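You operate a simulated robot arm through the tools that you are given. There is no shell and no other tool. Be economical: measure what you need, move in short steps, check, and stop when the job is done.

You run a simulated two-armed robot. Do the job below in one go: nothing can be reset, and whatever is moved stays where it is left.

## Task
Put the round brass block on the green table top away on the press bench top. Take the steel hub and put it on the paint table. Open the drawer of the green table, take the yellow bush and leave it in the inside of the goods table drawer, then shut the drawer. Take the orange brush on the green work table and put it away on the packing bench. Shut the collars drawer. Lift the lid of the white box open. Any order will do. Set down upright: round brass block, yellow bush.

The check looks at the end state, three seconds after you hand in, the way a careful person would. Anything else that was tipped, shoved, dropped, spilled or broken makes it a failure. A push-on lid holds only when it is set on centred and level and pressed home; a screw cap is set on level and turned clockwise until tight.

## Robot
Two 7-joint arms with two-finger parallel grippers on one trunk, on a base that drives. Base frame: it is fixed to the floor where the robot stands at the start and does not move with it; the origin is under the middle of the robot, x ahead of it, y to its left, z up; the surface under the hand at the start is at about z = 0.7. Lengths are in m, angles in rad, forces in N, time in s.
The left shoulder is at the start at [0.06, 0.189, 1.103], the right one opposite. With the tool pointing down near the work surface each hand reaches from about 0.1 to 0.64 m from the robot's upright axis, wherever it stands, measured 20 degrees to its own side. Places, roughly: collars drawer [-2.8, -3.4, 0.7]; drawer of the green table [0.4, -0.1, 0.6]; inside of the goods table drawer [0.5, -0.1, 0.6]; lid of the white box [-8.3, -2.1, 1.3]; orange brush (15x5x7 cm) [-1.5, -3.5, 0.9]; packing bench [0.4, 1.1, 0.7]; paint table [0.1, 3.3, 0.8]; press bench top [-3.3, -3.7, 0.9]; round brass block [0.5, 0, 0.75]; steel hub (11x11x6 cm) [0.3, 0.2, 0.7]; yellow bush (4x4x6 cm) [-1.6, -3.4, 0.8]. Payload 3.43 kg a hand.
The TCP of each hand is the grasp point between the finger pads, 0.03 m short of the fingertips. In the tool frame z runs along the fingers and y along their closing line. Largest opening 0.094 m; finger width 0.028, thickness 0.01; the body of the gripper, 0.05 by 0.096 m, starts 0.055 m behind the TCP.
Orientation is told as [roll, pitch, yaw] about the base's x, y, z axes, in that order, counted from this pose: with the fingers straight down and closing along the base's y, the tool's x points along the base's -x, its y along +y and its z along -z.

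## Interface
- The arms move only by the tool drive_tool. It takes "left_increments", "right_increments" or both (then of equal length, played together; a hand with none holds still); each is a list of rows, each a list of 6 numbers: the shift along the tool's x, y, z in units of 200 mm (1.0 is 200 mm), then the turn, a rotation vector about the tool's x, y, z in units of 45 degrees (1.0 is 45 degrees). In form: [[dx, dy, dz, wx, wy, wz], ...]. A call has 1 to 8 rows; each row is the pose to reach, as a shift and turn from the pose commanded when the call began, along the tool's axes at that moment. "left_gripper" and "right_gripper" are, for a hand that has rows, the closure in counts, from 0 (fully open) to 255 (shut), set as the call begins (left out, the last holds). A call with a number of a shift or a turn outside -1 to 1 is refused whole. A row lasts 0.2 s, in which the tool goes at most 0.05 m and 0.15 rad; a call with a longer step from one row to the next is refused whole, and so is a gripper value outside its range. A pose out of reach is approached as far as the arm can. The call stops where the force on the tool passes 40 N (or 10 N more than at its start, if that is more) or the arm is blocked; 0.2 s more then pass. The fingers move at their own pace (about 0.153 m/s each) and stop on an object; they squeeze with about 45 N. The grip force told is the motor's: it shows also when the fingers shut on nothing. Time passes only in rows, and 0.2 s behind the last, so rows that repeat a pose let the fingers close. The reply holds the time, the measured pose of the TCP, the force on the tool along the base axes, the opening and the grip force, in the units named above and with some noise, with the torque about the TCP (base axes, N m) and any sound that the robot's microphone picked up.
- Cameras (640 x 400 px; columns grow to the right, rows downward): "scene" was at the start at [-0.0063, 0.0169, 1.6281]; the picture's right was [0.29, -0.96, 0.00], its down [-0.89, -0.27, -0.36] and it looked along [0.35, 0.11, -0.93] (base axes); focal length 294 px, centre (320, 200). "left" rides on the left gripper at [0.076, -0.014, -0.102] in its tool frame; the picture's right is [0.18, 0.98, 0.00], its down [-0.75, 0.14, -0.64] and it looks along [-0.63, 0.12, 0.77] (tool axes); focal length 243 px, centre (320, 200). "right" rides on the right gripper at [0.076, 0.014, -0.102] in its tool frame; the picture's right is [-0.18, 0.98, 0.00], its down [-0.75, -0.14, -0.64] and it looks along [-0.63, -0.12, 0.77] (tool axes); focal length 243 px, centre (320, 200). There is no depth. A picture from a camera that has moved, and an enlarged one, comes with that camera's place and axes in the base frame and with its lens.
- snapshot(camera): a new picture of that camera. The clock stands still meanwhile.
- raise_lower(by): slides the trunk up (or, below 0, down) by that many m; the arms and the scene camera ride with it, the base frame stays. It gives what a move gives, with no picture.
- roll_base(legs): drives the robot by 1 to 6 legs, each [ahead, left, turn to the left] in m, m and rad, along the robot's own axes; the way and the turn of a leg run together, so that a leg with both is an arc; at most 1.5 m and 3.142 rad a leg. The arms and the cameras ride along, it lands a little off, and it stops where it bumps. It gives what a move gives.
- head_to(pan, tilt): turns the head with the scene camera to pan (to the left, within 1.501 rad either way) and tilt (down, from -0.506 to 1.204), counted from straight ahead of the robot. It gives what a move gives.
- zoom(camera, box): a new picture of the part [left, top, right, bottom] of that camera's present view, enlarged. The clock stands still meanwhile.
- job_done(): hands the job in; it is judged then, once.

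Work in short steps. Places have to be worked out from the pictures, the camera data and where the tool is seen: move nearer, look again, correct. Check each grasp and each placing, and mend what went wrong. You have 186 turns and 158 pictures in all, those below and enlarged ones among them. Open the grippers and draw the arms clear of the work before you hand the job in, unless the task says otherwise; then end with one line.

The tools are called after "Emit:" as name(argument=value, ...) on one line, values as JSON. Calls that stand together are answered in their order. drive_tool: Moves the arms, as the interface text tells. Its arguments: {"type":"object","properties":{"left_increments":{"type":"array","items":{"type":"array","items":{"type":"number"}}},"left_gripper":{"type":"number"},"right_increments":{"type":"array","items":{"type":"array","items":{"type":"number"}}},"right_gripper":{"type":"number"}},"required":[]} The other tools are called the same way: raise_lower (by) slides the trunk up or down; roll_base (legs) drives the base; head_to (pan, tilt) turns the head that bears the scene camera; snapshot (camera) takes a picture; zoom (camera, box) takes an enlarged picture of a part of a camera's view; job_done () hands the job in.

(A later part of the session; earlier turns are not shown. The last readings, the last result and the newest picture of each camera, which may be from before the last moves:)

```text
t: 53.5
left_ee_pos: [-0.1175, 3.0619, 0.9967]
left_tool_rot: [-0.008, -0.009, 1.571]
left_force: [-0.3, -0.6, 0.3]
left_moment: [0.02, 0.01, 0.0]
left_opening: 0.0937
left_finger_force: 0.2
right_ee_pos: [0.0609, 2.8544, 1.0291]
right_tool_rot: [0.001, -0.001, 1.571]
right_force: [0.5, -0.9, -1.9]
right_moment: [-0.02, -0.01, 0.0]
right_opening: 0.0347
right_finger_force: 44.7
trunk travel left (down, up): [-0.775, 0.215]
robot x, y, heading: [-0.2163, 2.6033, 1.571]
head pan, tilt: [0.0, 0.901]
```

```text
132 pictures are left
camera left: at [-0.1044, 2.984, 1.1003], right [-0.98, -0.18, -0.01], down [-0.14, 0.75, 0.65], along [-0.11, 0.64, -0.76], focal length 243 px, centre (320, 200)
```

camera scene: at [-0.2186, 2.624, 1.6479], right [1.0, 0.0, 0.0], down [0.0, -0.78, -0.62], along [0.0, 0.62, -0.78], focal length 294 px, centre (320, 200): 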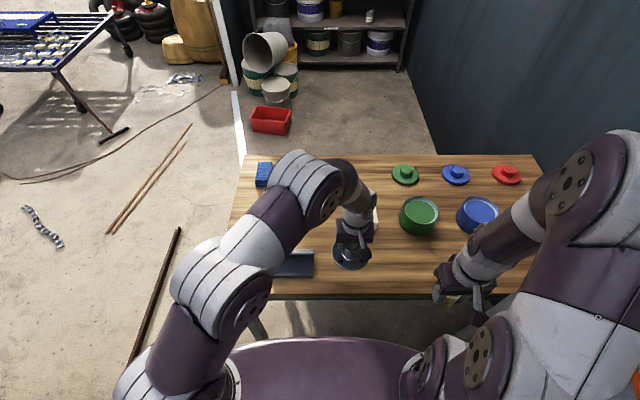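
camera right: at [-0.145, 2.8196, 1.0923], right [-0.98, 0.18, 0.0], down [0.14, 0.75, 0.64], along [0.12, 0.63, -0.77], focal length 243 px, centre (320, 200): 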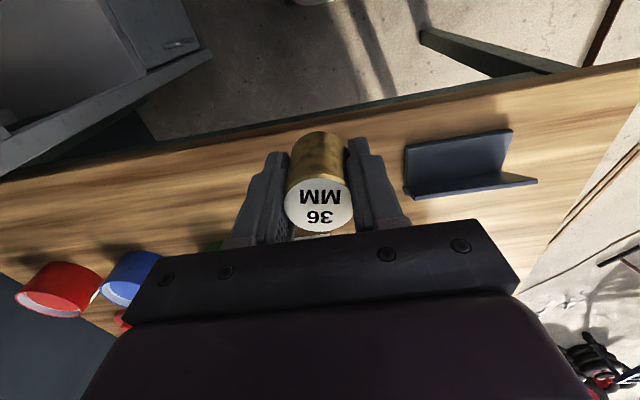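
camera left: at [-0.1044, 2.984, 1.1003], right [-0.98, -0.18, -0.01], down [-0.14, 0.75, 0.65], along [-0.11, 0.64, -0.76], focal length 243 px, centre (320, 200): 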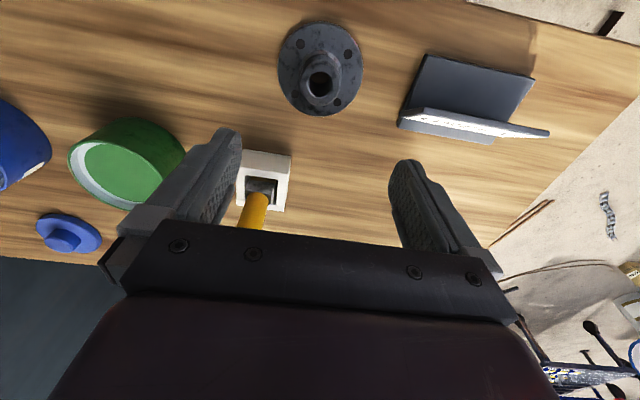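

The hub stands properly on the paint table. I pull the left hand back to the carrying pose and back the robot out to the open floor.

Emit:
drive_tool(left_increments=[[0.15, 0.18, 0, 0, 0, 0], [0.3, 0.36, 0, 0, 0, 0], [0.45, 0.54, 0, 0, 0, 0], [0.6, 0.72, 0, 0, 0, 0], [0.75, 0.9, 0, 0, 0, 0]], right_increments=[[0.0, 0.15, 0, 0, 0, 0], [0.0, 0.3, 0, 0, 0, 0], [0.0, 0.45, 0, 0, 0, 0], [0.0, 0.5, 0, 0, 0, 0], [0.0, 0.5, 0, 0, 0, 0]])

Emit:
roll_base(legs=[[-0.6, 0, 0], [0, 0.3, 0], [-1.3, 0, 0], [0, 0, 1.571]])

Emit:
head_to(pan=0.7, tilt=0.35)

Emit:
snapshot(camera="scene")

Emit:
head_to(pan=-0.1, tilt=0.35)

Emit:
snapshot(camera="scene")

```text
t: 54.7
left_ee_pos: [-0.3, 2.9102, 0.9946]
left_tool_rot: [-0.007, -0.008, 1.57]
left_force: [-0.1, 0.4, 0.5]
left_moment: [0.0, -0.03, 0.04]
left_opening: 0.0941
left_finger_force: 0.0
right_ee_pos: [-0.0393, 2.8541, 1.0311]
right_tool_rot: [0.0, 0.0, 1.57]
right_force: [0.9, -0.1, -1.1]
right_moment: [-0.02, 0.01, 0.02]
right_opening: 0.0344
right_finger_force: 45.2
trunk travel left (down, up): [-0.775, 0.215]
robot x, y, heading: [-0.2194, 2.6061, 1.569]
head pan, tilt: [0.0, 0.901]
```

```text
t: 69.7
left_ee_pos: [-0.8253, 0.6245, 0.995]
left_tool_rot: [-0.006, -0.007, 3.14]
left_force: [0.2, 0.5, -0.2]
left_moment: [-0.01, 0.02, 0.01]
left_opening: 0.094
left_finger_force: 0.0
right_ee_pos: [-0.7654, 0.8849, 1.0283]
right_tool_rot: [-0.001, -0.001, 3.141]
right_force: [0.4, 0.0, -1.2]
right_moment: [0.01, -0.01, -0.02]
right_opening: 0.0346
right_finger_force: 44.4
trunk travel left (down, up): [-0.775, 0.215]
robot x, y, heading: [-0.5195, 0.7066, 3.138]
head pan, tilt: [0.0, 0.901]
```

```text
t: 70.8
left_ee_pos: [-0.8254, 0.6252, 0.9949]
left_tool_rot: [-0.006, -0.006, 3.139]
left_force: [0.7, 0.1, 0.4]
left_moment: [-0.02, -0.03, 0.01]
left_opening: 0.0942
left_finger_force: 0.1
right_ee_pos: [-0.7661, 0.8838, 1.0295]
right_tool_rot: [0.001, -0.001, 3.141]
right_force: [-0.1, -0.2, -1.4]
right_moment: [0.01, 0.02, 0.03]
right_opening: 0.035
right_finger_force: 45.3
trunk travel left (down, up): [-0.775, 0.215]
robot x, y, heading: [-0.519, 0.7035, 3.141]
head pan, tilt: [0.7, 0.351]
```

```text
131 pictures are left
camera scene: at [-0.5288, 0.6454, 1.6954], right [-0.64, 0.77, 0.0], down [0.26, 0.22, -0.94], along [-0.72, -0.6, -0.34], focal length 294 px, centre (320, 200)
```

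scene: 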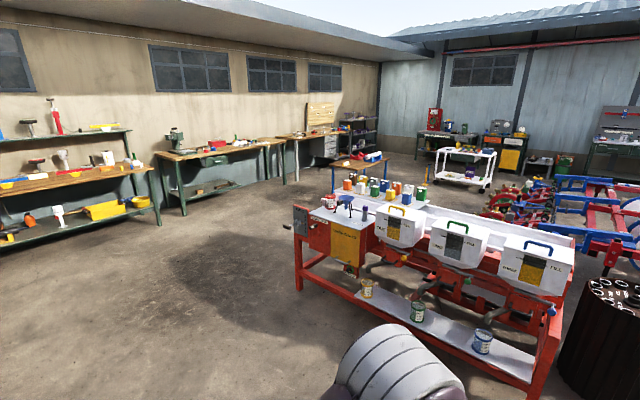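

```text
t: 71.9
left_ee_pos: [-0.8251, 0.6246, 0.9946]
left_tool_rot: [-0.004, -0.007, 3.14]
left_force: [0.9, 0.3, 0.1]
left_moment: [-0.02, 0.02, 0.01]
left_opening: 0.0941
left_finger_force: 0.1
right_ee_pos: [-0.7664, 0.8833, 1.0305]
right_tool_rot: [0.001, -0.001, 3.141]
right_force: [-0.1, -0.1, -0.6]
right_moment: [0.0, -0.03, 0.02]
right_opening: 0.0349
right_finger_force: 45.3
trunk travel left (down, up): [-0.775, 0.215]
robot x, y, heading: [-0.5162, 0.7027, 3.14]
head pan, tilt: [-0.099, 0.351]
```

```text
130 pictures are left
camera scene: at [-0.5501, 0.7145, 1.6954], right [0.1, 0.99, 0.0], down [0.34, -0.03, -0.94], along [-0.93, 0.09, -0.34], focal length 294 px, centre (320, 200)
```

scene: 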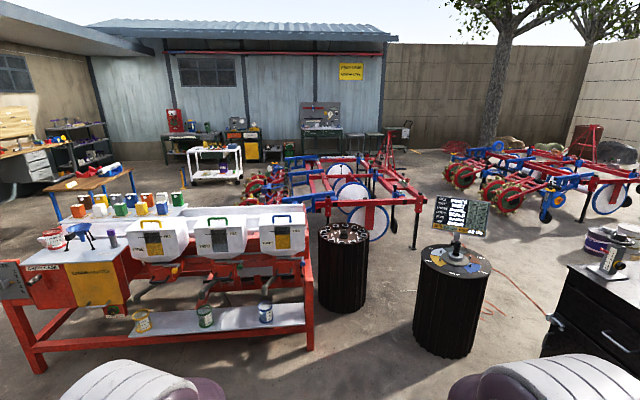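

I see the shelf bench (orange brush and yellow bush side) and next to it the press bench with a drawer by the far wall. I drive along the open floor to in front of them.

Emit:
roll_base(legs=[[0, 0, 1.571], [1.5, 0, 0], [1.4, 0, 0], [0, -1.2, 0]])

Emit:
head_to(pan=-0.3, tilt=0.4)

Emit:
snapshot(camera="scene")

```text
t: 95.4
left_ee_pos: [-1.6523, -2.4923, 0.9958]
left_tool_rot: [-0.005, -0.009, -1.582]
left_force: [0.3, 0.5, 0.0]
left_moment: [-0.05, 0.01, 0.03]
left_opening: 0.0939
left_finger_force: 0.1
right_ee_pos: [-1.9099, -2.4299, 1.0293]
right_tool_rot: [-0.001, 0.001, -1.584]
right_force: [-0.1, -0.6, -1.9]
right_moment: [-0.01, 0.01, -0.01]
right_opening: 0.0347
right_finger_force: 44.8
trunk travel left (down, up): [-0.775, 0.215]
robot x, y, heading: [-1.7274, -2.1842, -1.579]
head pan, tilt: [-0.099, 0.351]
```

```text
t: 96.1
left_ee_pos: [-1.6506, -2.4912, 0.9951]
left_tool_rot: [-0.005, -0.006, -1.584]
left_force: [-0.4, -0.3, 0.0]
left_moment: [-0.01, 0.02, -0.02]
left_opening: 0.094
left_finger_force: 0.1
right_ee_pos: [-1.9093, -2.4316, 1.0291]
right_tool_rot: [0.0, 0.001, -1.581]
right_force: [-0.3, 1.1, -1.3]
right_moment: [0.03, 0.0, -0.02]
right_opening: 0.0348
right_finger_force: 45.0
trunk travel left (down, up): [-0.775, 0.215]
robot x, y, heading: [-1.7297, -2.1793, -1.587]
head pan, tilt: [-0.3, 0.4]
```

```text
129 pictures are left
camera scene: at [-1.7556, -2.211, 1.6909], right [-0.95, 0.31, 0.0], down [0.12, 0.37, -0.92], along [-0.28, -0.88, -0.39], focal length 294 px, centre (320, 200)
```

scene: 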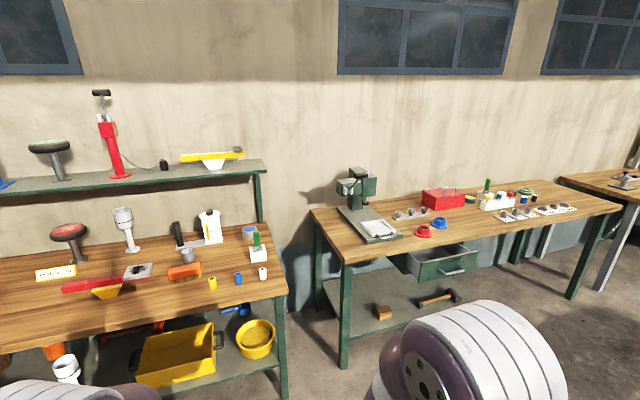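

The bushes and orange brush are on the left bench, and the press bench with its open drawer is on the right. I zoom in on both.

Emit:
zoom(camera="scene", box=[300, 150, 620, 350])

Emit:
zoom(camera="scene", box=[0, 180, 300, 360])

```text
2.00 times, centred on (460, 250) of scene
camera zoom: at [-1.7556, -2.211, 1.6909], right [-0.95, 0.31, 0.0], down [0.12, 0.37, -0.92], along [-0.28, -0.88, -0.39], focal length 588 px, centre (40, 100)
```

zoom: 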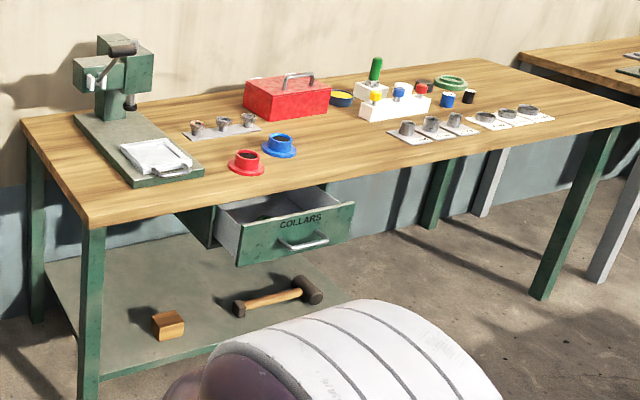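

```text
2.13 times, centred on (150, 270) of scene
camera zoom: at [-1.7556, -2.211, 1.6909], right [-0.95, 0.31, 0.0], down [0.12, 0.37, -0.92], along [-0.28, -0.88, -0.39], focal length 627 px, centre (683, 51)
```

zoom: 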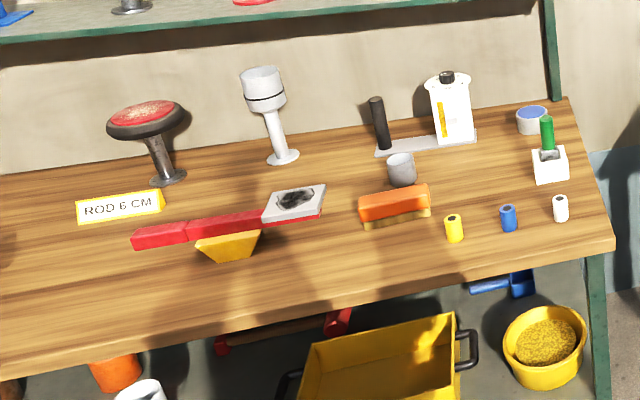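

Drawer front "COLLARS" is at about [−2.89, −3.33, 0.72], open by about 0.15 m. I strafe right to face it.

Emit:
roll_base(legs=[[0, -1.15, 0.01], [0.35, 0, 0]])

Emit:
head_to(pan=0, tilt=0.7)

Emit:
snapshot(camera="scene")

```text
t: 103.9
left_ee_pos: [-2.8037, -2.8315, 0.9955]
left_tool_rot: [-0.006, -0.008, -1.575]
left_force: [-0.2, -0.2, -0.4]
left_moment: [0.01, -0.02, -0.01]
left_opening: 0.0941
left_finger_force: 0.0
right_ee_pos: [-3.0627, -2.7721, 1.0293]
right_tool_rot: [0.001, 0.001, -1.574]
right_force: [-0.2, 0.7, -1.7]
right_moment: [-0.02, -0.04, -0.01]
right_opening: 0.035
right_finger_force: 45.6
trunk travel left (down, up): [-0.775, 0.215]
robot x, y, heading: [-2.8833, -2.5213, -1.575]
head pan, tilt: [-0.3, 0.4]
```

```text
t: 104.7
left_ee_pos: [-2.8051, -2.8326, 0.9947]
left_tool_rot: [-0.005, -0.008, -1.575]
left_force: [0.4, 0.3, -0.4]
left_moment: [0.01, -0.02, 0.02]
left_opening: 0.0938
left_finger_force: 0.1
right_ee_pos: [-3.0622, -2.7729, 1.0308]
right_tool_rot: [0.0, 0.0, -1.574]
right_force: [0.3, -0.3, -0.6]
right_moment: [-0.01, -0.02, 0.01]
right_opening: 0.0346
right_finger_force: 45.1
trunk travel left (down, up): [-0.775, 0.215]
robot x, y, heading: [-2.8846, -2.5252, -1.577]
head pan, tilt: [0.0, 0.7]
```

```text
126 pictures are left
camera scene: at [-2.8836, -2.5484, 1.6641], right [-1.0, 0.0, 0.0], down [0.0, 0.64, -0.77], along [0.0, -0.77, -0.64], focal length 294 px, centre (320, 200)
```

scene: 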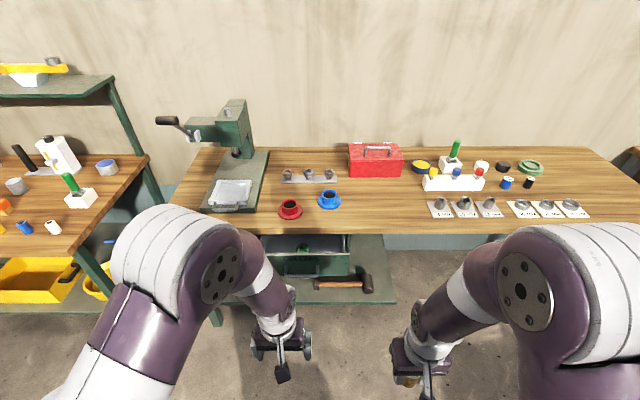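

Bench edge is at y ≈ −3.35, z ≈ 0.83. I zoom on the drawer.

Emit:
zoom(camera="scene", box=[220, 170, 460, 320])

Emit:
snapshot(camera="left")

```text
2.67 times, centred on (340, 245) of scene
camera zoom: at [-2.8836, -2.5484, 1.6641], right [-1.0, 0.0, 0.0], down [0.0, 0.64, -0.77], along [0.0, -0.77, -0.64], focal length 784 px, centre (267, 80)
```

zoom: 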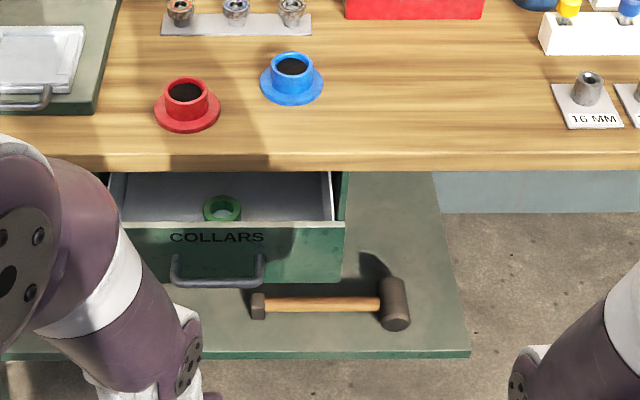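

```text
124 pictures are left
camera left: at [-2.818, -2.7556, 1.0984], right [0.98, 0.18, -0.01], down [0.14, -0.75, 0.65], along [0.11, -0.64, -0.76], focal length 243 px, centre (320, 200)
```

left: 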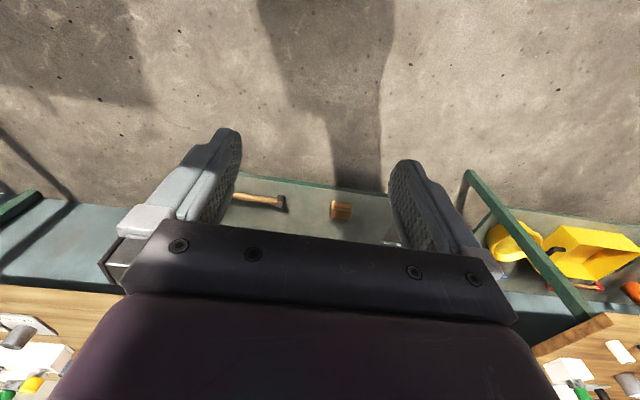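

Drawer front face is at about y −3.28, x −2.83, z 0.645–0.78. I drive 0.2 m closer and pitch the left hand forward, fingers shut, to use as a pusher.

Emit:
roll_base(legs=[[0.2, 0, 0]])

Emit:
drive_tool(left_increments=[[0, 0, 0.1, 0, -0.18, 0], [0, 0, 0.2, 0, -0.36, 0], [0, 0, 0.3, 0, -0.54, 0], [0, 0, 0.4, 0, -0.72, 0], [0, 0, 0.5, 0, -0.9, 0], [0, 0, 0.5, 0, -1.0, 0]], left_gripper=255)

Emit:
drive_tool(left_increments=[[0.07, -0.05, 0.05, 0, -0.17, 0], [0.15, -0.08, 0.1, 0, -0.34, 0], [0.22, -0.08, 0.15, 0, -0.51, 0], [0.3, -0.08, 0.2, 0, -0.68, 0], [0.3, -0.08, 0.2, 0, -0.8, 0]])

Emit:
snapshot(camera="left")

Emit:
snapshot(camera="scene")

```text
t: 106.3
left_ee_pos: [-2.806, -3.031, 0.995]
left_tool_rot: [-0.004, -0.006, -1.577]
left_force: [-0.9, 0.0, -0.8]
left_moment: [-0.01, 0.01, 0.02]
left_opening: 0.0936
left_finger_force: 0.1
right_ee_pos: [-3.0659, -2.9712, 1.0286]
right_tool_rot: [-0.001, 0.0, -1.578]
right_force: [-0.2, -0.9, -2.3]
right_moment: [0.02, 0.04, 0.01]
right_opening: 0.0349
right_finger_force: 45.0
trunk travel left (down, up): [-0.775, 0.215]
robot x, y, heading: [-2.8883, -2.7279, -1.58]
head pan, tilt: [0.0, 0.7]
```

```text
t: 107.7
left_ee_pos: [-2.8384, -3.0617, 0.935]
left_tool_rot: [-0.001, -0.797, -1.566]
left_force: [-1.0, 0.3, -0.1]
left_moment: [0.01, -0.04, -0.02]
left_opening: 0.0
left_finger_force: 33.6
left hand out of reach, approached as far as the arm can: row 2, 3, 5, 6
right_ee_pos: [-3.0642, -2.9712, 1.0296]
right_tool_rot: [-0.001, -0.002, -1.577]
right_force: [0.0, -0.2, -1.4]
right_moment: [-0.02, 0.0, -0.02]
right_opening: 0.0347
right_finger_force: 45.4
trunk travel left (down, up): [-0.775, 0.215]
robot x, y, heading: [-2.8842, -2.7215, -1.577]
head pan, tilt: [0.0, 0.7]
```

```text
t: 108.9
left_ee_pos: [-2.9183, -3.1071, 0.9145]
left_tool_rot: [-0.001, -1.061, -1.581]
left_force: [-0.5, 0.2, 1.0]
left_moment: [-0.02, 0.0, 0.01]
left_opening: 0.0
left_finger_force: 32.4
left hand out of reach, approached as far as the arm can: row 1, 2, 3, 4, 5
right_ee_pos: [-3.0654, -2.9712, 1.0297]
right_tool_rot: [-0.001, 0.001, -1.575]
right_force: [0.1, -0.5, -1.5]
right_moment: [-0.01, 0.01, -0.02]
right_opening: 0.0345
right_finger_force: 45.1
trunk travel left (down, up): [-0.775, 0.215]
robot x, y, heading: [-2.8857, -2.723, -1.579]
head pan, tilt: [0.0, 0.7]
```

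```text
123 pictures are left
camera left: at [-2.9306, -2.9802, 0.8999], right [0.98, 0.08, -0.16], down [0.14, 0.19, 0.97], along [0.11, -0.98, 0.18], focal length 243 px, centre (320, 200)
```

left: 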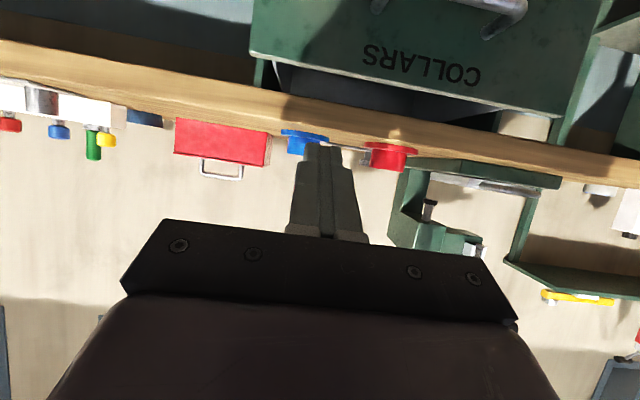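

```text
122 pictures are left
camera scene: at [-2.8844, -2.7473, 1.6641], right [-1.0, 0.01, 0.0], down [0.0, 0.64, -0.76], along [0.0, -0.76, -0.64], focal length 294 px, centre (320, 200)
```

scene: 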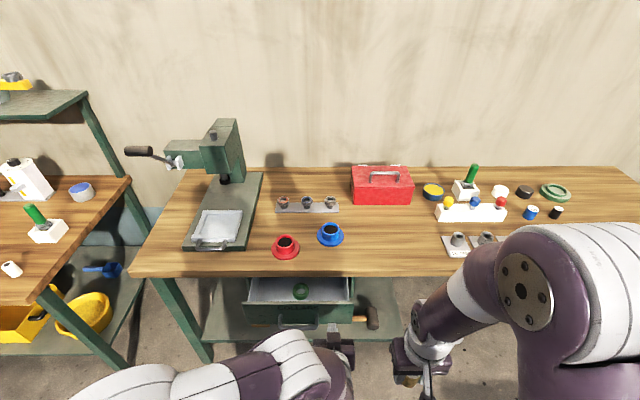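

The arm is near its limit but the hand is at a usable forward tilt. I lower the trunk to bring the fingertips to panel height and shift the base left so they face the drawer centre.

Emit:
raise_lower(by=-0.16)

Emit:
roll_base(legs=[[0, 0.1, 0]])

Emit:
snapshot(camera="left")

Emit:
snapshot(camera="scene")

```text
t: 110.7
left_ee_pos: [-2.919, -3.1078, 0.7578]
left_tool_rot: [-0.01, -1.063, -1.574]
left_force: [-1.0, 0.0, 0.3]
left_moment: [0.01, 0.02, 0.01]
left_opening: 0.0
left_finger_force: 33.8
right_ee_pos: [-3.0664, -2.9711, 0.8698]
right_tool_rot: [-0.001, 0.0, -1.575]
right_force: [0.2, 0.4, -2.1]
right_moment: [0.02, -0.03, -0.01]
right_opening: 0.0345
right_finger_force: 45.1
trunk travel left (down, up): [-0.615, 0.375]
robot x, y, heading: [-2.884, -2.725, -1.575]
head pan, tilt: [0.0, 0.7]
```

```text
t: 111.8
left_ee_pos: [-2.8181, -3.1084, 0.757]
left_tool_rot: [-0.012, -1.062, -1.572]
left_force: [0.1, -1.3, -0.1]
left_moment: [0.01, 0.0, -0.01]
left_opening: 0.0
left_finger_force: 32.9
right_ee_pos: [-2.9639, -2.9736, 0.8699]
right_tool_rot: [-0.003, -0.001, -1.576]
right_force: [-0.3, -1.2, -1.0]
right_moment: [-0.03, 0.07, 0.02]
right_opening: 0.0349
right_finger_force: 45.3
trunk travel left (down, up): [-0.615, 0.375]
robot x, y, heading: [-2.7802, -2.7205, -1.571]
head pan, tilt: [0.0, 0.7]
```

```text
121 pictures are left
camera left: at [-2.8309, -2.9822, 0.7412], right [0.98, 0.08, -0.17], down [0.15, 0.19, 0.97], along [0.11, -0.98, 0.18], focal length 243 px, centre (320, 200)
```

left: 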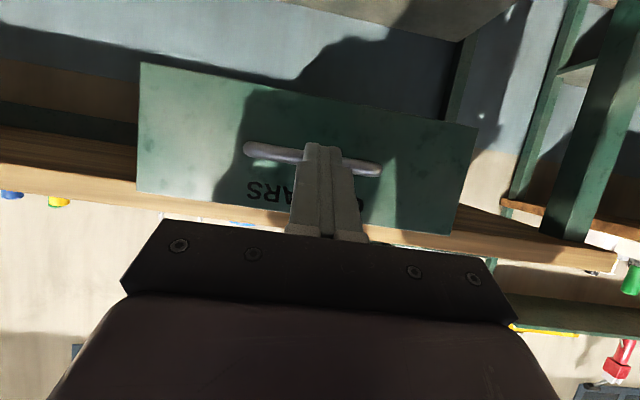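

```text
120 pictures are left
camera scene: at [-2.7826, -2.7477, 1.5041], right [-1.0, 0.01, 0.0], down [0.0, 0.64, -0.76], along [0.0, -0.76, -0.64], focal length 294 px, centre (320, 200)
```

scene: 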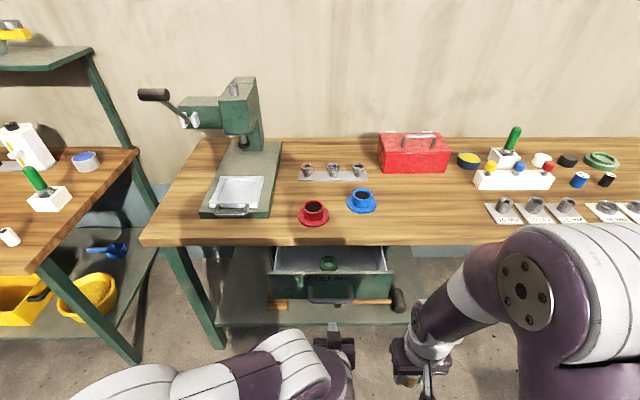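

Fingertips are level with the handle (z ≈ 0.745), so I raise 4 cm to press on the panel above it. Then I drive forward slowly.

Emit:
raise_lower(by=0.04)

Emit:
roll_base(legs=[[0.11, 0, 0]])

Emit:
snapshot(camera="left")

Emit:
zoom(camera="scene", box=[200, 220, 440, 370])

```text
t: 112.7
left_ee_pos: [-2.8189, -3.1091, 0.7973]
left_tool_rot: [-0.011, -1.063, -1.571]
left_force: [-0.2, 0.8, 0.2]
left_moment: [0.03, 0.02, 0.0]
left_opening: 0.0
left_finger_force: 32.8
right_ee_pos: [-2.9654, -2.9721, 0.9102]
right_tool_rot: [-0.001, 0.002, -1.576]
right_force: [0.5, 0.0, -1.6]
right_moment: [-0.01, -0.02, 0.0]
right_opening: 0.0349
right_finger_force: 45.0
trunk travel left (down, up): [-0.655, 0.335]
robot x, y, heading: [-2.7867, -2.7272, -1.577]
head pan, tilt: [0.0, 0.7]
```

```text
t: 113.9
left_ee_pos: [-2.8194, -3.2191, 0.7964]
left_tool_rot: [-0.011, -1.065, -1.572]
left_force: [-0.2, -0.2, -0.5]
left_moment: [-0.01, 0.0, 0.01]
left_opening: 0.0
left_finger_force: 33.2
right_ee_pos: [-2.9647, -3.0827, 0.909]
right_tool_rot: [0.0, 0.002, -1.578]
right_force: [0.1, -0.3, -1.9]
right_moment: [0.0, -0.01, -0.01]
right_opening: 0.035
right_finger_force: 45.0
trunk travel left (down, up): [-0.655, 0.335]
robot x, y, heading: [-2.7847, -2.8357, -1.575]
head pan, tilt: [0.0, 0.7]
```

```text
119 pictures are left
camera left: at [-2.8323, -3.0934, 0.781], right [0.98, 0.08, -0.17], down [0.15, 0.19, 0.97], along [0.11, -0.98, 0.18], focal length 243 px, centre (320, 200)
```

left: 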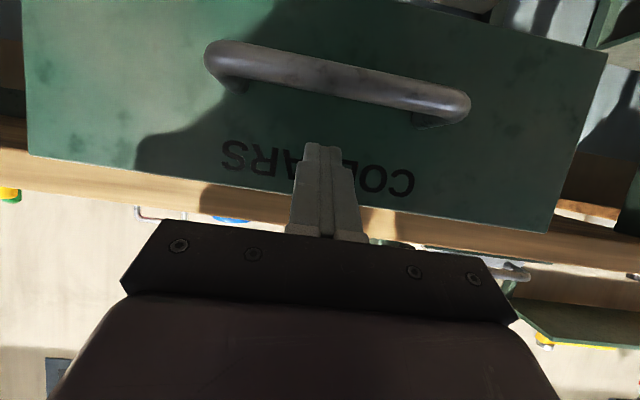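

```text
2.67 times, centred on (320, 295) of scene
camera zoom: at [-2.7846, -2.8594, 1.544], right [-1.0, 0.01, 0.0], down [0.0, 0.64, -0.76], along [0.0, -0.76, -0.64], focal length 784 px, centre (320, -53)
```

zoom: 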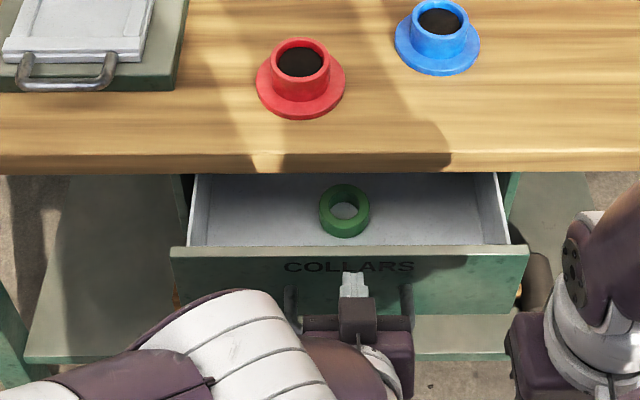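

The fingertips are just in front of the panel above the handle. I push by driving forward 5 cm at a time.

Emit:
roll_base(legs=[[0.05, 0, 0]])

Emit:
roll_base(legs=[[0.05, 0, 0]])

Emit:
zoom(camera="scene", box=[200, 220, 440, 370])

```text
t: 114.8
left_ee_pos: [-2.8194, -3.2698, 0.7973]
left_tool_rot: [-0.01, -1.064, -1.572]
left_force: [0.2, 0.0, 0.5]
left_moment: [0.03, -0.02, 0.01]
left_opening: 0.0002
left_finger_force: 32.3
right_ee_pos: [-2.9658, -3.1328, 0.9093]
right_tool_rot: [0.001, 0.001, -1.575]
right_force: [-0.4, 0.6, -2.1]
right_moment: [0.04, -0.01, 0.0]
right_opening: 0.0348
right_finger_force: 44.6
trunk travel left (down, up): [-0.655, 0.335]
robot x, y, heading: [-2.7791, -2.881, -1.579]
head pan, tilt: [0.0, 0.7]
```

```text
t: 115.7
left_ee_pos: [-2.82, -3.3204, 0.7956]
left_tool_rot: [-0.012, -1.062, -1.572]
left_force: [0.2, -0.5, -1.3]
left_moment: [0.02, 0.0, -0.01]
left_opening: 0.0
left_finger_force: 33.5
right_ee_pos: [-2.9657, -3.1834, 0.91]
right_tool_rot: [0.0, 0.0, -1.578]
right_force: [0.4, -1.0, -1.7]
right_moment: [0.02, -0.02, -0.01]
right_opening: 0.035
right_finger_force: 45.1
trunk travel left (down, up): [-0.655, 0.335]
robot x, y, heading: [-2.7834, -2.9361, -1.578]
head pan, tilt: [0.0, 0.7]
```

```text
2.67 times, centred on (320, 295) of scene
camera zoom: at [-2.785, -2.9612, 1.5439], right [-1.0, 0.01, 0.0], down [0.0, 0.65, -0.76], along [0.0, -0.76, -0.65], focal length 784 px, centre (320, -53)
```

zoom: 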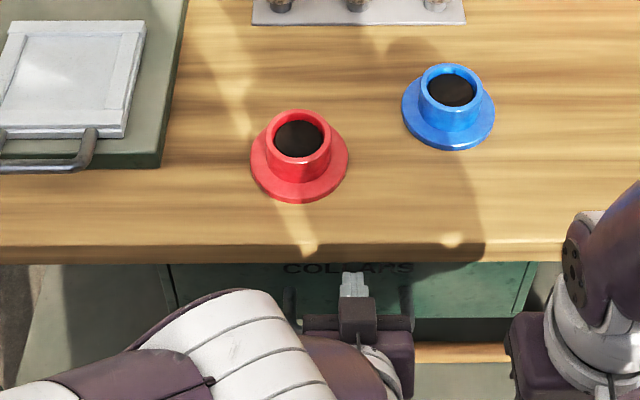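

The drawer moved in and the panel is now near the table edge. I keep pushing in smaller steps to the stop.

Emit:
roll_base(legs=[[0.03, 0, 0]])

Emit:
snapshot(camera="left")

```text
t: 116.5
left_ee_pos: [-2.8203, -3.3227, 0.7939]
left_tool_rot: [0.004, -1.059, -1.595]
left_force: [-2.3, 24.9, 10.0]
left_moment: [-0.31, -0.13, 0.0]
left_opening: 0.0001
left_finger_force: 33.1
right_ee_pos: [-2.9667, -3.1906, 0.9099]
right_tool_rot: [0.001, -0.004, -1.578]
right_force: [0.4, 0.6, -1.4]
right_moment: [0.02, 0.01, 0.0]
right_opening: 0.0349
right_finger_force: 44.8
trunk travel left (down, up): [-0.655, 0.335]
robot x, y, heading: [-2.7851, -2.941, -1.574]
head pan, tilt: [0.0, 0.7]
stopped in leg 1: the force on the tool passed its limit at 72 N (the readings are from after the stop); the commanded pose is now the measured one
```

```text
116 pictures are left
camera left: at [-2.8311, -3.1958, 0.7799], right [0.98, 0.07, -0.16], down [0.14, 0.19, 0.97], along [0.1, -0.98, 0.17], focal length 243 px, centre (320, 200)
```

left: 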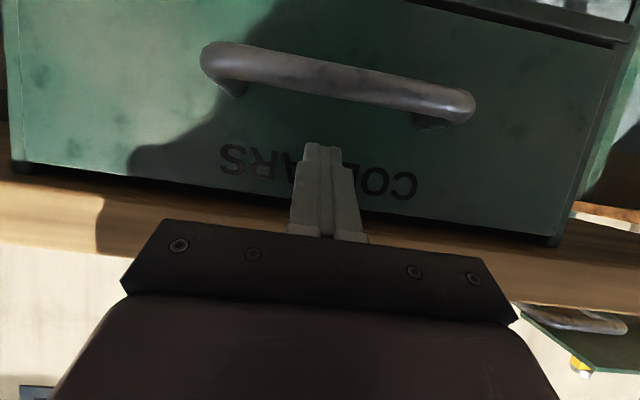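

A hard stop with 72 N suggests the drawer is home. I back off and check.

Emit:
roll_base(legs=[[-0.15, 0, 0]])

Emit:
snapshot(camera="left")

```text
t: 117.9
left_ee_pos: [-2.8191, -3.1755, 0.7941]
left_tool_rot: [0.002, -1.055, -1.591]
left_force: [0.7, 1.0, 0.0]
left_moment: [0.0, -0.02, 0.05]
left_opening: 0.0001
left_finger_force: 33.1
right_ee_pos: [-2.9654, -3.0432, 0.9083]
right_tool_rot: [-0.002, 0.0, -1.576]
right_force: [1.3, -0.3, -1.0]
right_moment: [-0.04, -0.02, 0.0]
right_opening: 0.0351
right_finger_force: 45.1
trunk travel left (down, up): [-0.655, 0.335]
robot x, y, heading: [-2.7825, -2.7959, -1.576]
head pan, tilt: [0.0, 0.7]
```

```text
115 pictures are left
camera left: at [-2.8305, -3.0497, 0.7795], right [0.98, 0.07, -0.16], down [0.14, 0.19, 0.97], along [0.1, -0.98, 0.17], focal length 243 px, centre (320, 200)
```

left: 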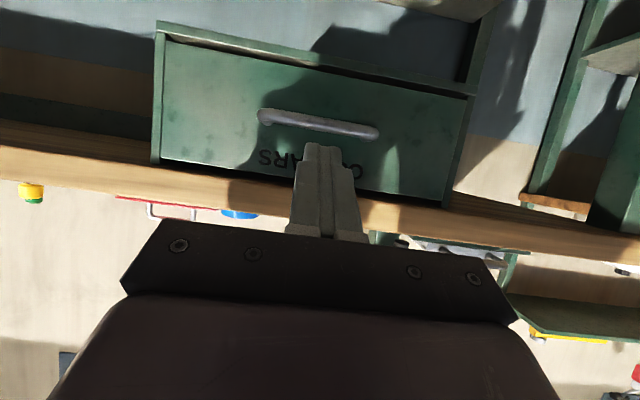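

The collars drawer is flush shut. I raise the trunk back and turn the left hand down again.

Emit:
raise_lower(by=0.12)

Emit:
drive_tool(left_increments=[[0, 0, -0.1, 0, 0.18, 0], [0, 0, -0.2, 0, 0.36, 0], [0, 0, -0.3, 0, 0.54, 0], [0, 0, -0.4, 0, 0.72, 0], [0, 0, -0.45, 0, 0.9, 0], [0, 0, -0.45, 0, 1.0, 0]], left_gripper=0)

Emit:
drive_tool(left_increments=[[0, 0.1, -0.05, 0, 0.18, 0], [0, 0.25, -0.1, 0, 0.34, 0], [0, 0.4, -0.1, 0, 0.34, 0]])

Emit:
roll_base(legs=[[0, -0.22, 0]])

Emit:
snapshot(camera="scene")

Emit:
snapshot(camera="right")

```text
t: 119.4
left_ee_pos: [-2.8182, -3.176, 0.9131]
left_tool_rot: [0.002, -1.056, -1.589]
left_force: [-0.2, -0.2, 0.0]
left_moment: [0.0, -0.02, 0.01]
left_opening: 0.0001
left_finger_force: 32.6
right_ee_pos: [-2.9654, -3.0428, 1.0296]
right_tool_rot: [0.0, 0.002, -1.575]
right_force: [-0.1, 0.4, -1.3]
right_moment: [0.01, 0.01, -0.01]
right_opening: 0.0348
right_finger_force: 45.1
trunk travel left (down, up): [-0.775, 0.215]
robot x, y, heading: [-2.7843, -2.7952, -1.574]
head pan, tilt: [0.0, 0.7]
```

```text
t: 120.8
left_ee_pos: [-2.8184, -3.0999, 0.958]
left_tool_rot: [-0.003, -0.267, -1.585]
left_force: [0.0, -0.3, 0.2]
left_moment: [-0.01, 0.02, 0.02]
left_opening: 0.094
left_finger_force: 0.1
right_ee_pos: [-2.9652, -3.0432, 1.0283]
right_tool_rot: [0.001, -0.001, -1.573]
right_force: [-0.9, -0.2, -1.1]
right_moment: [0.01, 0.0, 0.0]
right_opening: 0.0349
right_finger_force: 45.5
trunk travel left (down, up): [-0.775, 0.215]
robot x, y, heading: [-2.7815, -2.7955, -1.578]
head pan, tilt: [0.0, 0.7]
```

```text
t: 121.6
left_ee_pos: [-2.7355, -3.0941, 0.9776]
left_tool_rot: [-0.001, -0.001, -1.589]
left_force: [0.7, -0.5, -0.7]
left_moment: [-0.03, -0.02, 0.0]
left_opening: 0.0941
left_finger_force: 0.1
right_ee_pos: [-2.9634, -3.0434, 1.0284]
right_tool_rot: [-0.003, 0.0, -1.575]
right_force: [0.6, 0.1, -2.0]
right_moment: [0.03, 0.01, -0.03]
right_opening: 0.0349
right_finger_force: 44.8
trunk travel left (down, up): [-0.775, 0.215]
robot x, y, heading: [-2.786, -2.7951, -1.574]
head pan, tilt: [0.0, 0.7]
```

```text
t: 123.2
left_ee_pos: [-2.9538, -3.0941, 0.9788]
left_tool_rot: [0.001, -0.002, -1.587]
left_force: [-0.1, 0.0, -0.5]
left_moment: [0.0, 0.03, 0.01]
left_opening: 0.0941
left_finger_force: 0.0
right_ee_pos: [-3.1823, -3.0421, 1.0299]
right_tool_rot: [0.001, 0.001, -1.573]
right_force: [0.0, 1.2, -0.9]
right_moment: [0.02, 0.01, -0.01]
right_opening: 0.0349
right_finger_force: 44.6
trunk travel left (down, up): [-0.775, 0.215]
robot x, y, heading: [-3.0042, -2.7969, -1.586]
head pan, tilt: [0.0, 0.7]
```

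```text
114 pictures are left
camera scene: at [-3.0017, -2.818, 1.6641], right [-1.0, 0.01, 0.0], down [0.0, 0.64, -0.76], along [0.0, -0.76, -0.64], focal length 294 px, centre (320, 200)
```

scene: 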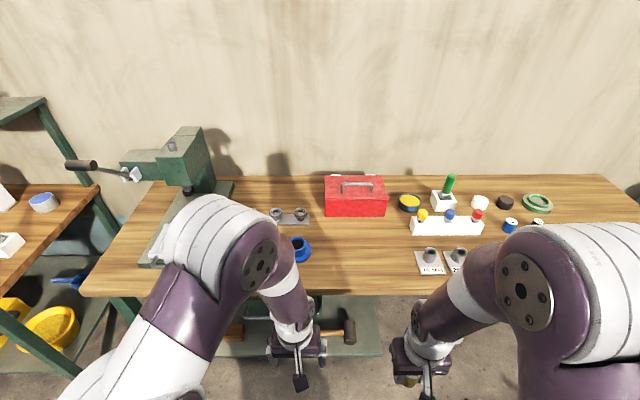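

```text
113 pictures are left
camera right: at [-3.1696, -2.9657, 1.1326], right [0.98, -0.19, 0.0], down [-0.14, -0.75, 0.64], along [-0.12, -0.63, -0.77], focal length 243 px, centre (320, 200)
```

right: 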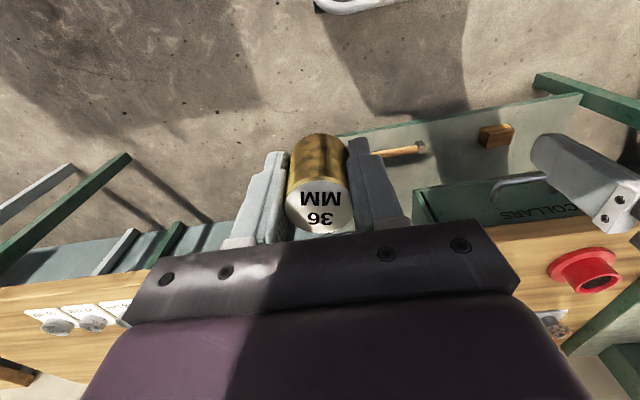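

Bench top z ≈ 0.85, edge y ≈ −3.335. The spot [−3.17, −3.46] in front of the red box is free, so I drive closer and extend the right hand over it.

Emit:
roll_base(legs=[[0.17, 0, 0.012]])

Emit:
drive_tool(right_increments=[[-0.2, 0, 0, 0, 0, 0], [-0.4, 0, 0, 0, 0, 0], [-0.6, 0, 0, 0, 0, 0], [-0.8, 0, 0.1, 0, 0, 0], [-1.0, 0, 0.2, 0, 0, 0]])

Emit:
snapshot(camera="right")

Emit:
snapshot(camera="scene")

```text
t: 124.7
left_ee_pos: [-2.9498, -3.261, 0.9768]
left_tool_rot: [0.001, -0.004, -1.576]
left_force: [0.1, 0.1, -0.6]
left_moment: [-0.03, 0.0, 0.01]
left_opening: 0.094
left_finger_force: 0.1
right_ee_pos: [-3.179, -3.212, 1.0302]
right_tool_rot: [-0.001, 0.001, -1.566]
right_force: [0.2, 0.6, -1.7]
right_moment: [0.02, -0.02, -0.01]
right_opening: 0.0347
right_finger_force: 45.1
trunk travel left (down, up): [-0.775, 0.215]
robot x, y, heading: [-3.0021, -2.9638, -1.562]
head pan, tilt: [0.0, 0.7]
```

```text
t: 125.9
left_ee_pos: [-2.9511, -3.2634, 0.9773]
left_tool_rot: [0.0, -0.002, -1.576]
left_force: [-0.3, 0.9, -0.7]
left_moment: [0.01, 0.01, 0.0]
left_opening: 0.0937
left_finger_force: 0.0
right_ee_pos: [-3.1793, -3.4138, 0.9885]
right_tool_rot: [0.0, 0.002, -1.564]
right_force: [0.1, -0.4, -2.0]
right_moment: [0.01, -0.01, -0.01]
right_opening: 0.035
right_finger_force: 45.0
trunk travel left (down, up): [-0.775, 0.215]
robot x, y, heading: [-3.0031, -2.9636, -1.563]
head pan, tilt: [0.0, 0.7]
```

```text
112 pictures are left
camera right: at [-3.1667, -3.3382, 1.0911], right [0.98, -0.18, 0.0], down [-0.14, -0.76, 0.64], along [-0.11, -0.63, -0.77], focal length 243 px, centre (320, 200)
```

right: 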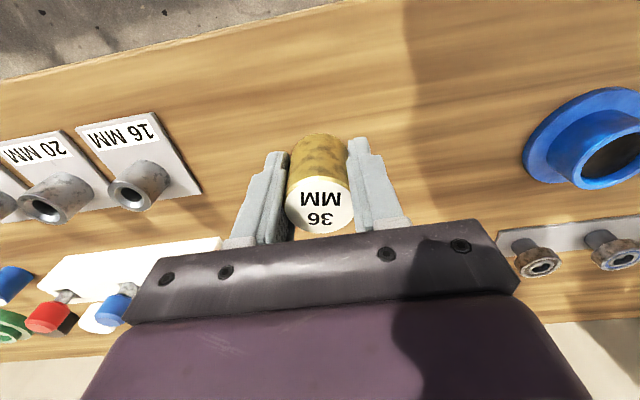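

```text
111 pictures are left
camera scene: at [-3.0019, -2.9894, 1.664], right [-1.0, -0.01, 0.0], down [0.0, 0.65, -0.76], along [0.0, -0.76, -0.65], focal length 294 px, centre (320, 200)
```

scene: 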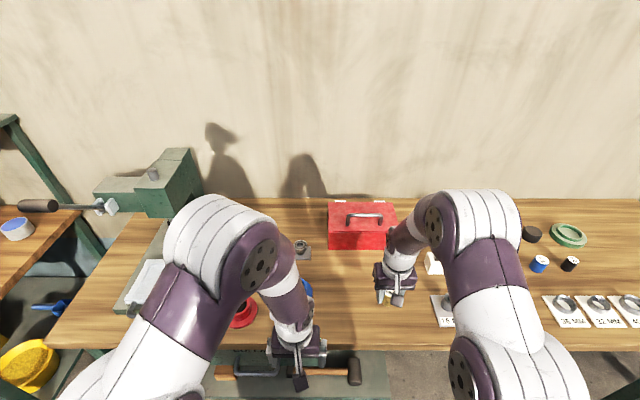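

The spot is free and the block hangs over open wood. I go 3.5 cm further in and lower.

Emit:
drive_tool(right_increments=[[-0.15, 0, 0.1, 0, 0, 0], [-0.17, 0, 0.25, 0, 0, 0], [-0.17, 0, 0.4, 0, 0, 0], [-0.17, 0, 0.46, 0, 0, 0]])

Emit:
drive_tool(right_increments=[[0, 0, 0.01, 0, 0, 0], [0, 0, 0.02, 0, 0, 0], [0, 0, 0.03, 0, 0, 0], [0, 0, 0.04, 0, 0, 0]])

Emit:
drive_tool(right_increments=[[0, 0, 0.01, 0, 0, 0], [0, 0, 0.02, 0, 0, 0], [0, 0, 0.03, 0, 0, 0], [0, 0, 0.04, 0, 0, 0]])

```text
t: 126.9
left_ee_pos: [-2.95, -3.2627, 0.9789]
left_tool_rot: [0.0, -0.002, -1.575]
left_force: [0.0, -0.2, -0.1]
left_moment: [0.02, -0.01, 0.0]
left_opening: 0.0938
left_finger_force: 0.0
right_ee_pos: [-3.178, -3.448, 0.8957]
right_tool_rot: [0.0, 0.002, -1.564]
right_force: [0.0, -1.0, -2.9]
right_moment: [0.0, 0.02, 0.0]
right_opening: 0.0349
right_finger_force: 44.9
trunk travel left (down, up): [-0.775, 0.215]
robot x, y, heading: [-3.0038, -2.9649, -1.564]
head pan, tilt: [0.0, 0.7]
```

```text
t: 127.9
left_ee_pos: [-2.9505, -3.2605, 0.9775]
left_tool_rot: [-0.002, -0.005, -1.577]
left_force: [0.5, 0.5, 0.5]
left_moment: [0.0, -0.03, 0.0]
left_opening: 0.0939
left_finger_force: 0.2
right_ee_pos: [-3.1785, -3.4457, 0.8888]
right_tool_rot: [0.0, -0.002, -1.564]
right_force: [-0.3, 1.1, 5.8]
right_moment: [-0.09, -0.03, -0.01]
right_opening: 0.0348
right_finger_force: 45.2
trunk travel left (down, up): [-0.775, 0.215]
robot x, y, heading: [-3.0027, -2.9606, -1.566]
head pan, tilt: [0.0, 0.7]
```

```text
t: 128.6
left_ee_pos: [-2.9501, -3.257, 0.9776]
left_tool_rot: [0.0, -0.004, -1.576]
left_force: [0.9, -0.4, 0.7]
left_moment: [-0.01, 0.02, 0.01]
left_opening: 0.094
left_finger_force: 0.1
right_ee_pos: [-3.1786, -3.4462, 0.8902]
right_tool_rot: [-0.003, -0.008, -1.562]
right_force: [-0.5, 11.0, 25.6]
right_moment: [0.71, -0.49, 0.18]
right_opening: 0.0346
right_finger_force: 44.5
trunk travel left (down, up): [-0.775, 0.215]
robot x, y, heading: [-3.0048, -2.9614, -1.566]
head pan, tilt: [0.0, 0.7]
stopped in row 3 (right hand): the force on the tool passed its limit at 43 N (the readings are from after the stop); the commanded pose is now the measured one
```

Contact is firm, so the block is standing. I ease up a hair, open and lift away.

Emit:
drive_tool(right_increments=[[0, 0, -0.005, 0, 0, 0]])

Emit:
drive_tool(right_increments=[[0, 0, 0, 0, 0, 0], [0, 0, 0, 0, 0, 0], [0, 0, 0, 0, 0, 0]], right_gripper=0)

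Emit:
drive_tool(right_increments=[[0, 0, -0.2, 0, 0, 0], [0, 0, -0.4, 0, 0, 0], [0, 0, -0.6, 0, 0, 0], [0.1, 0, -0.7, 0, 0, 0]])

Emit:
snapshot(camera="right")

```text
t: 129.0
left_ee_pos: [-2.9514, -3.2587, 0.9786]
left_tool_rot: [-0.001, -0.005, -1.577]
left_force: [0.1, -0.6, 0.0]
left_moment: [0.01, -0.01, 0.02]
left_opening: 0.0942
left_finger_force: 0.1
right_ee_pos: [-3.1781, -3.4467, 0.8906]
right_tool_rot: [-0.003, -0.009, -1.561]
right_force: [1.2, 10.7, 22.0]
right_moment: [0.6, -0.48, 0.23]
right_opening: 0.0345
right_finger_force: 45.5
trunk travel left (down, up): [-0.775, 0.215]
robot x, y, heading: [-3.0029, -2.9618, -1.563]
head pan, tilt: [0.0, 0.7]
```

```text
t: 129.8
left_ee_pos: [-2.9501, -3.2605, 0.9795]
left_tool_rot: [-0.001, -0.004, -1.576]
left_force: [0.9, -0.3, 0.3]
left_moment: [-0.01, -0.01, 0.04]
left_opening: 0.0941
left_finger_force: 0.1
right_ee_pos: [-3.1784, -3.4501, 0.8912]
right_tool_rot: [-0.002, -0.013, -1.564]
right_force: [-3.2, -7.3, 24.9]
right_moment: [0.14, -1.13, -0.04]
right_opening: 0.0918
right_finger_force: 0.1
trunk travel left (down, up): [-0.775, 0.215]
robot x, y, heading: [-3.0016, -2.9644, -1.566]
head pan, tilt: [0.0, 0.7]
```

```text
t: 130.8
left_ee_pos: [-2.9515, -3.26, 0.9783]
left_tool_rot: [0.0, -0.004, -1.576]
left_force: [0.2, 0.5, -0.3]
left_moment: [-0.01, -0.03, -0.01]
left_opening: 0.094
left_finger_force: 0.1
right_ee_pos: [-3.1784, -3.4257, 1.0293]
right_tool_rot: [0.002, -0.007, -1.564]
right_force: [0.2, 0.7, 0.2]
right_moment: [-0.04, 0.0, 0.02]
right_opening: 0.0939
right_finger_force: 0.0
trunk travel left (down, up): [-0.775, 0.215]
robot x, y, heading: [-3.0012, -2.9605, -1.565]
head pan, tilt: [0.0, 0.7]
```

```text
110 pictures are left
camera right: at [-3.1663, -3.3493, 1.1313], right [0.98, -0.18, 0.0], down [-0.14, -0.75, 0.65], along [-0.11, -0.64, -0.76], focal length 243 px, centre (320, 200)
```

right: 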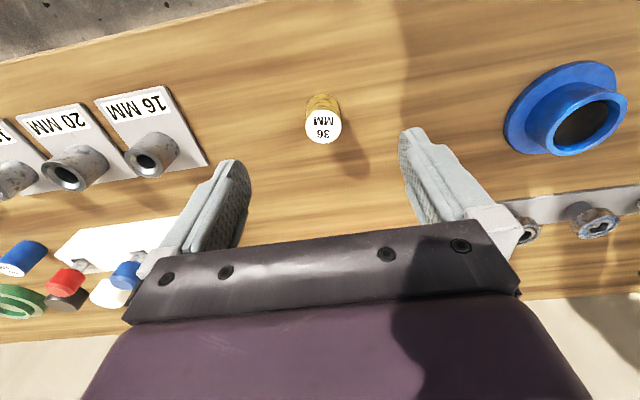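

The block stands upright on the press bench. Next is the white box lid while both hands are free; I retract, back off, turn west and look.

Emit:
drive_tool(right_increments=[[0.2, 0.05, 0, 0, 0, 0], [0.4, 0.05, 0, 0, 0, 0], [0.6, 0.05, 0, 0, 0, 0], [0.8, 0.05, 0, 0, 0, 0], [0.9, 0.05, 0, 0, 0, 0]])

Emit:
roll_base(legs=[[-0.7, 0, 0], [0, 0, -1.571]])

Emit:
head_to(pan=0, tilt=0.3)

Emit:
snapshot(camera="scene")

```text
t: 132.0
left_ee_pos: [-2.9518, -3.2614, 0.9781]
left_tool_rot: [-0.001, -0.003, -1.575]
left_force: [0.6, 0.4, 0.3]
left_moment: [0.0, -0.02, 0.0]
left_opening: 0.0942
left_finger_force: 0.1
right_ee_pos: [-3.1697, -3.2482, 1.0284]
right_tool_rot: [0.0, -0.007, -1.565]
right_force: [0.0, -0.3, 0.1]
right_moment: [-0.02, 0.04, 0.0]
right_opening: 0.094
right_finger_force: 0.0
trunk travel left (down, up): [-0.775, 0.215]
robot x, y, heading: [-3.0005, -2.9641, -1.568]
head pan, tilt: [0.0, 0.7]
```

```text
t: 139.7
left_ee_pos: [-3.3083, -2.315, 0.978]
left_tool_rot: [-0.001, -0.001, -3.136]
left_force: [0.8, -1.1, 0.0]
left_moment: [-0.02, 0.0, 0.01]
left_opening: 0.094
left_finger_force: 0.0
right_ee_pos: [-3.2982, -2.0965, 1.0273]
right_tool_rot: [0.001, -0.007, -3.122]
right_force: [-0.3, -0.2, 0.1]
right_moment: [-0.01, 0.04, 0.0]
right_opening: 0.094
right_finger_force: 0.1
trunk travel left (down, up): [-0.775, 0.215]
robot x, y, heading: [-3.007, -2.261, -3.12]
head pan, tilt: [0.0, 0.7]
```

```text
t: 140.5
left_ee_pos: [-3.3094, -2.3144, 0.9782]
left_tool_rot: [0.0, -0.001, -3.137]
left_force: [-0.2, 0.1, 0.1]
left_moment: [0.0, -0.02, 0.03]
left_opening: 0.0941
left_finger_force: 0.0
right_ee_pos: [-3.2983, -2.0953, 1.0278]
right_tool_rot: [-0.001, -0.006, -3.123]
right_force: [0.0, -0.5, -0.4]
right_moment: [-0.02, 0.01, 0.01]
right_opening: 0.094
right_finger_force: 0.1
trunk travel left (down, up): [-0.775, 0.215]
robot x, y, heading: [-3.0081, -2.2617, -3.124]
head pan, tilt: [0.0, 0.3]
```

```text
109 pictures are left
camera scene: at [-3.0438, -2.2605, 1.7001], right [-0.02, 1.0, 0.0], down [0.3, 0.01, -0.95], along [-0.95, -0.02, -0.3], focal length 294 px, centre (320, 200)
```

scene: 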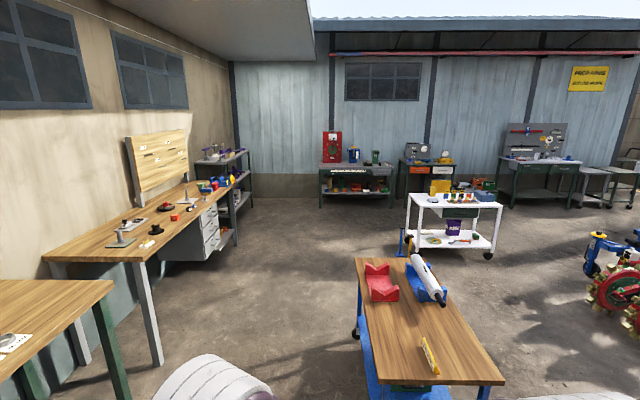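

The lid should project near (335, 135) on the far wall bench. I zoom there.

Emit:
zoom(camera="scene", box=[300, 110, 460, 210])

```text
4.00 times, centred on (380, 160) of scene
camera zoom: at [-3.0438, -2.2605, 1.7001], right [-0.02, 1.0, 0.0], down [0.3, 0.01, -0.95], along [-0.95, -0.02, -0.3], focal length 1175 px, centre (80, 360)
```

zoom: 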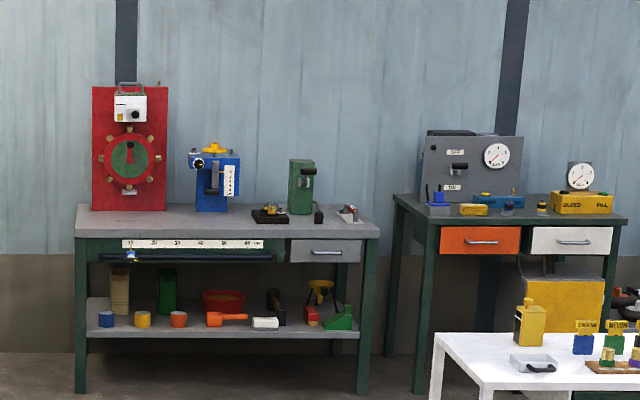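

The white box is on a red board at the far bench. The lane at y ≈ −2.7 is free, so I drive west in it, then line up with the box.

Emit:
roll_base(legs=[[0, 0.45, -0.02], [1.5, 0, 0], [1.4, 0, 0], [1.0, 0, 0], [0, -0.5, 0]])

Emit:
snapshot(camera="scene")

```text
t: 164.1
left_ee_pos: [-7.1832, -2.2091, 0.9786]
left_tool_rot: [-0.001, 0.0, 3.116]
left_force: [0.6, 0.4, 0.7]
left_moment: [-0.02, 0.01, 0.04]
left_opening: 0.094
left_finger_force: 0.0
right_ee_pos: [-7.166, -1.9893, 1.0285]
right_tool_rot: [0.001, -0.007, 3.127]
right_force: [-0.5, -0.2, -0.1]
right_moment: [-0.02, -0.01, -0.01]
right_opening: 0.0941
right_finger_force: 0.1
trunk travel left (down, up): [-0.775, 0.215]
robot x, y, heading: [-6.8819, -2.1612, 3.125]
head pan, tilt: [0.0, 0.3]
```

```text
107 pictures are left
camera scene: at [-6.9158, -2.1636, 1.7002], right [0.02, 1.0, 0.0], down [0.3, 0.0, -0.96], along [-0.96, 0.01, -0.3], focal length 294 px, centre (320, 200)
```

scene: 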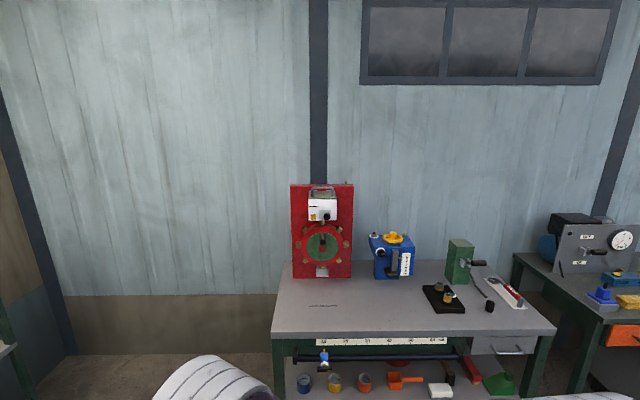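

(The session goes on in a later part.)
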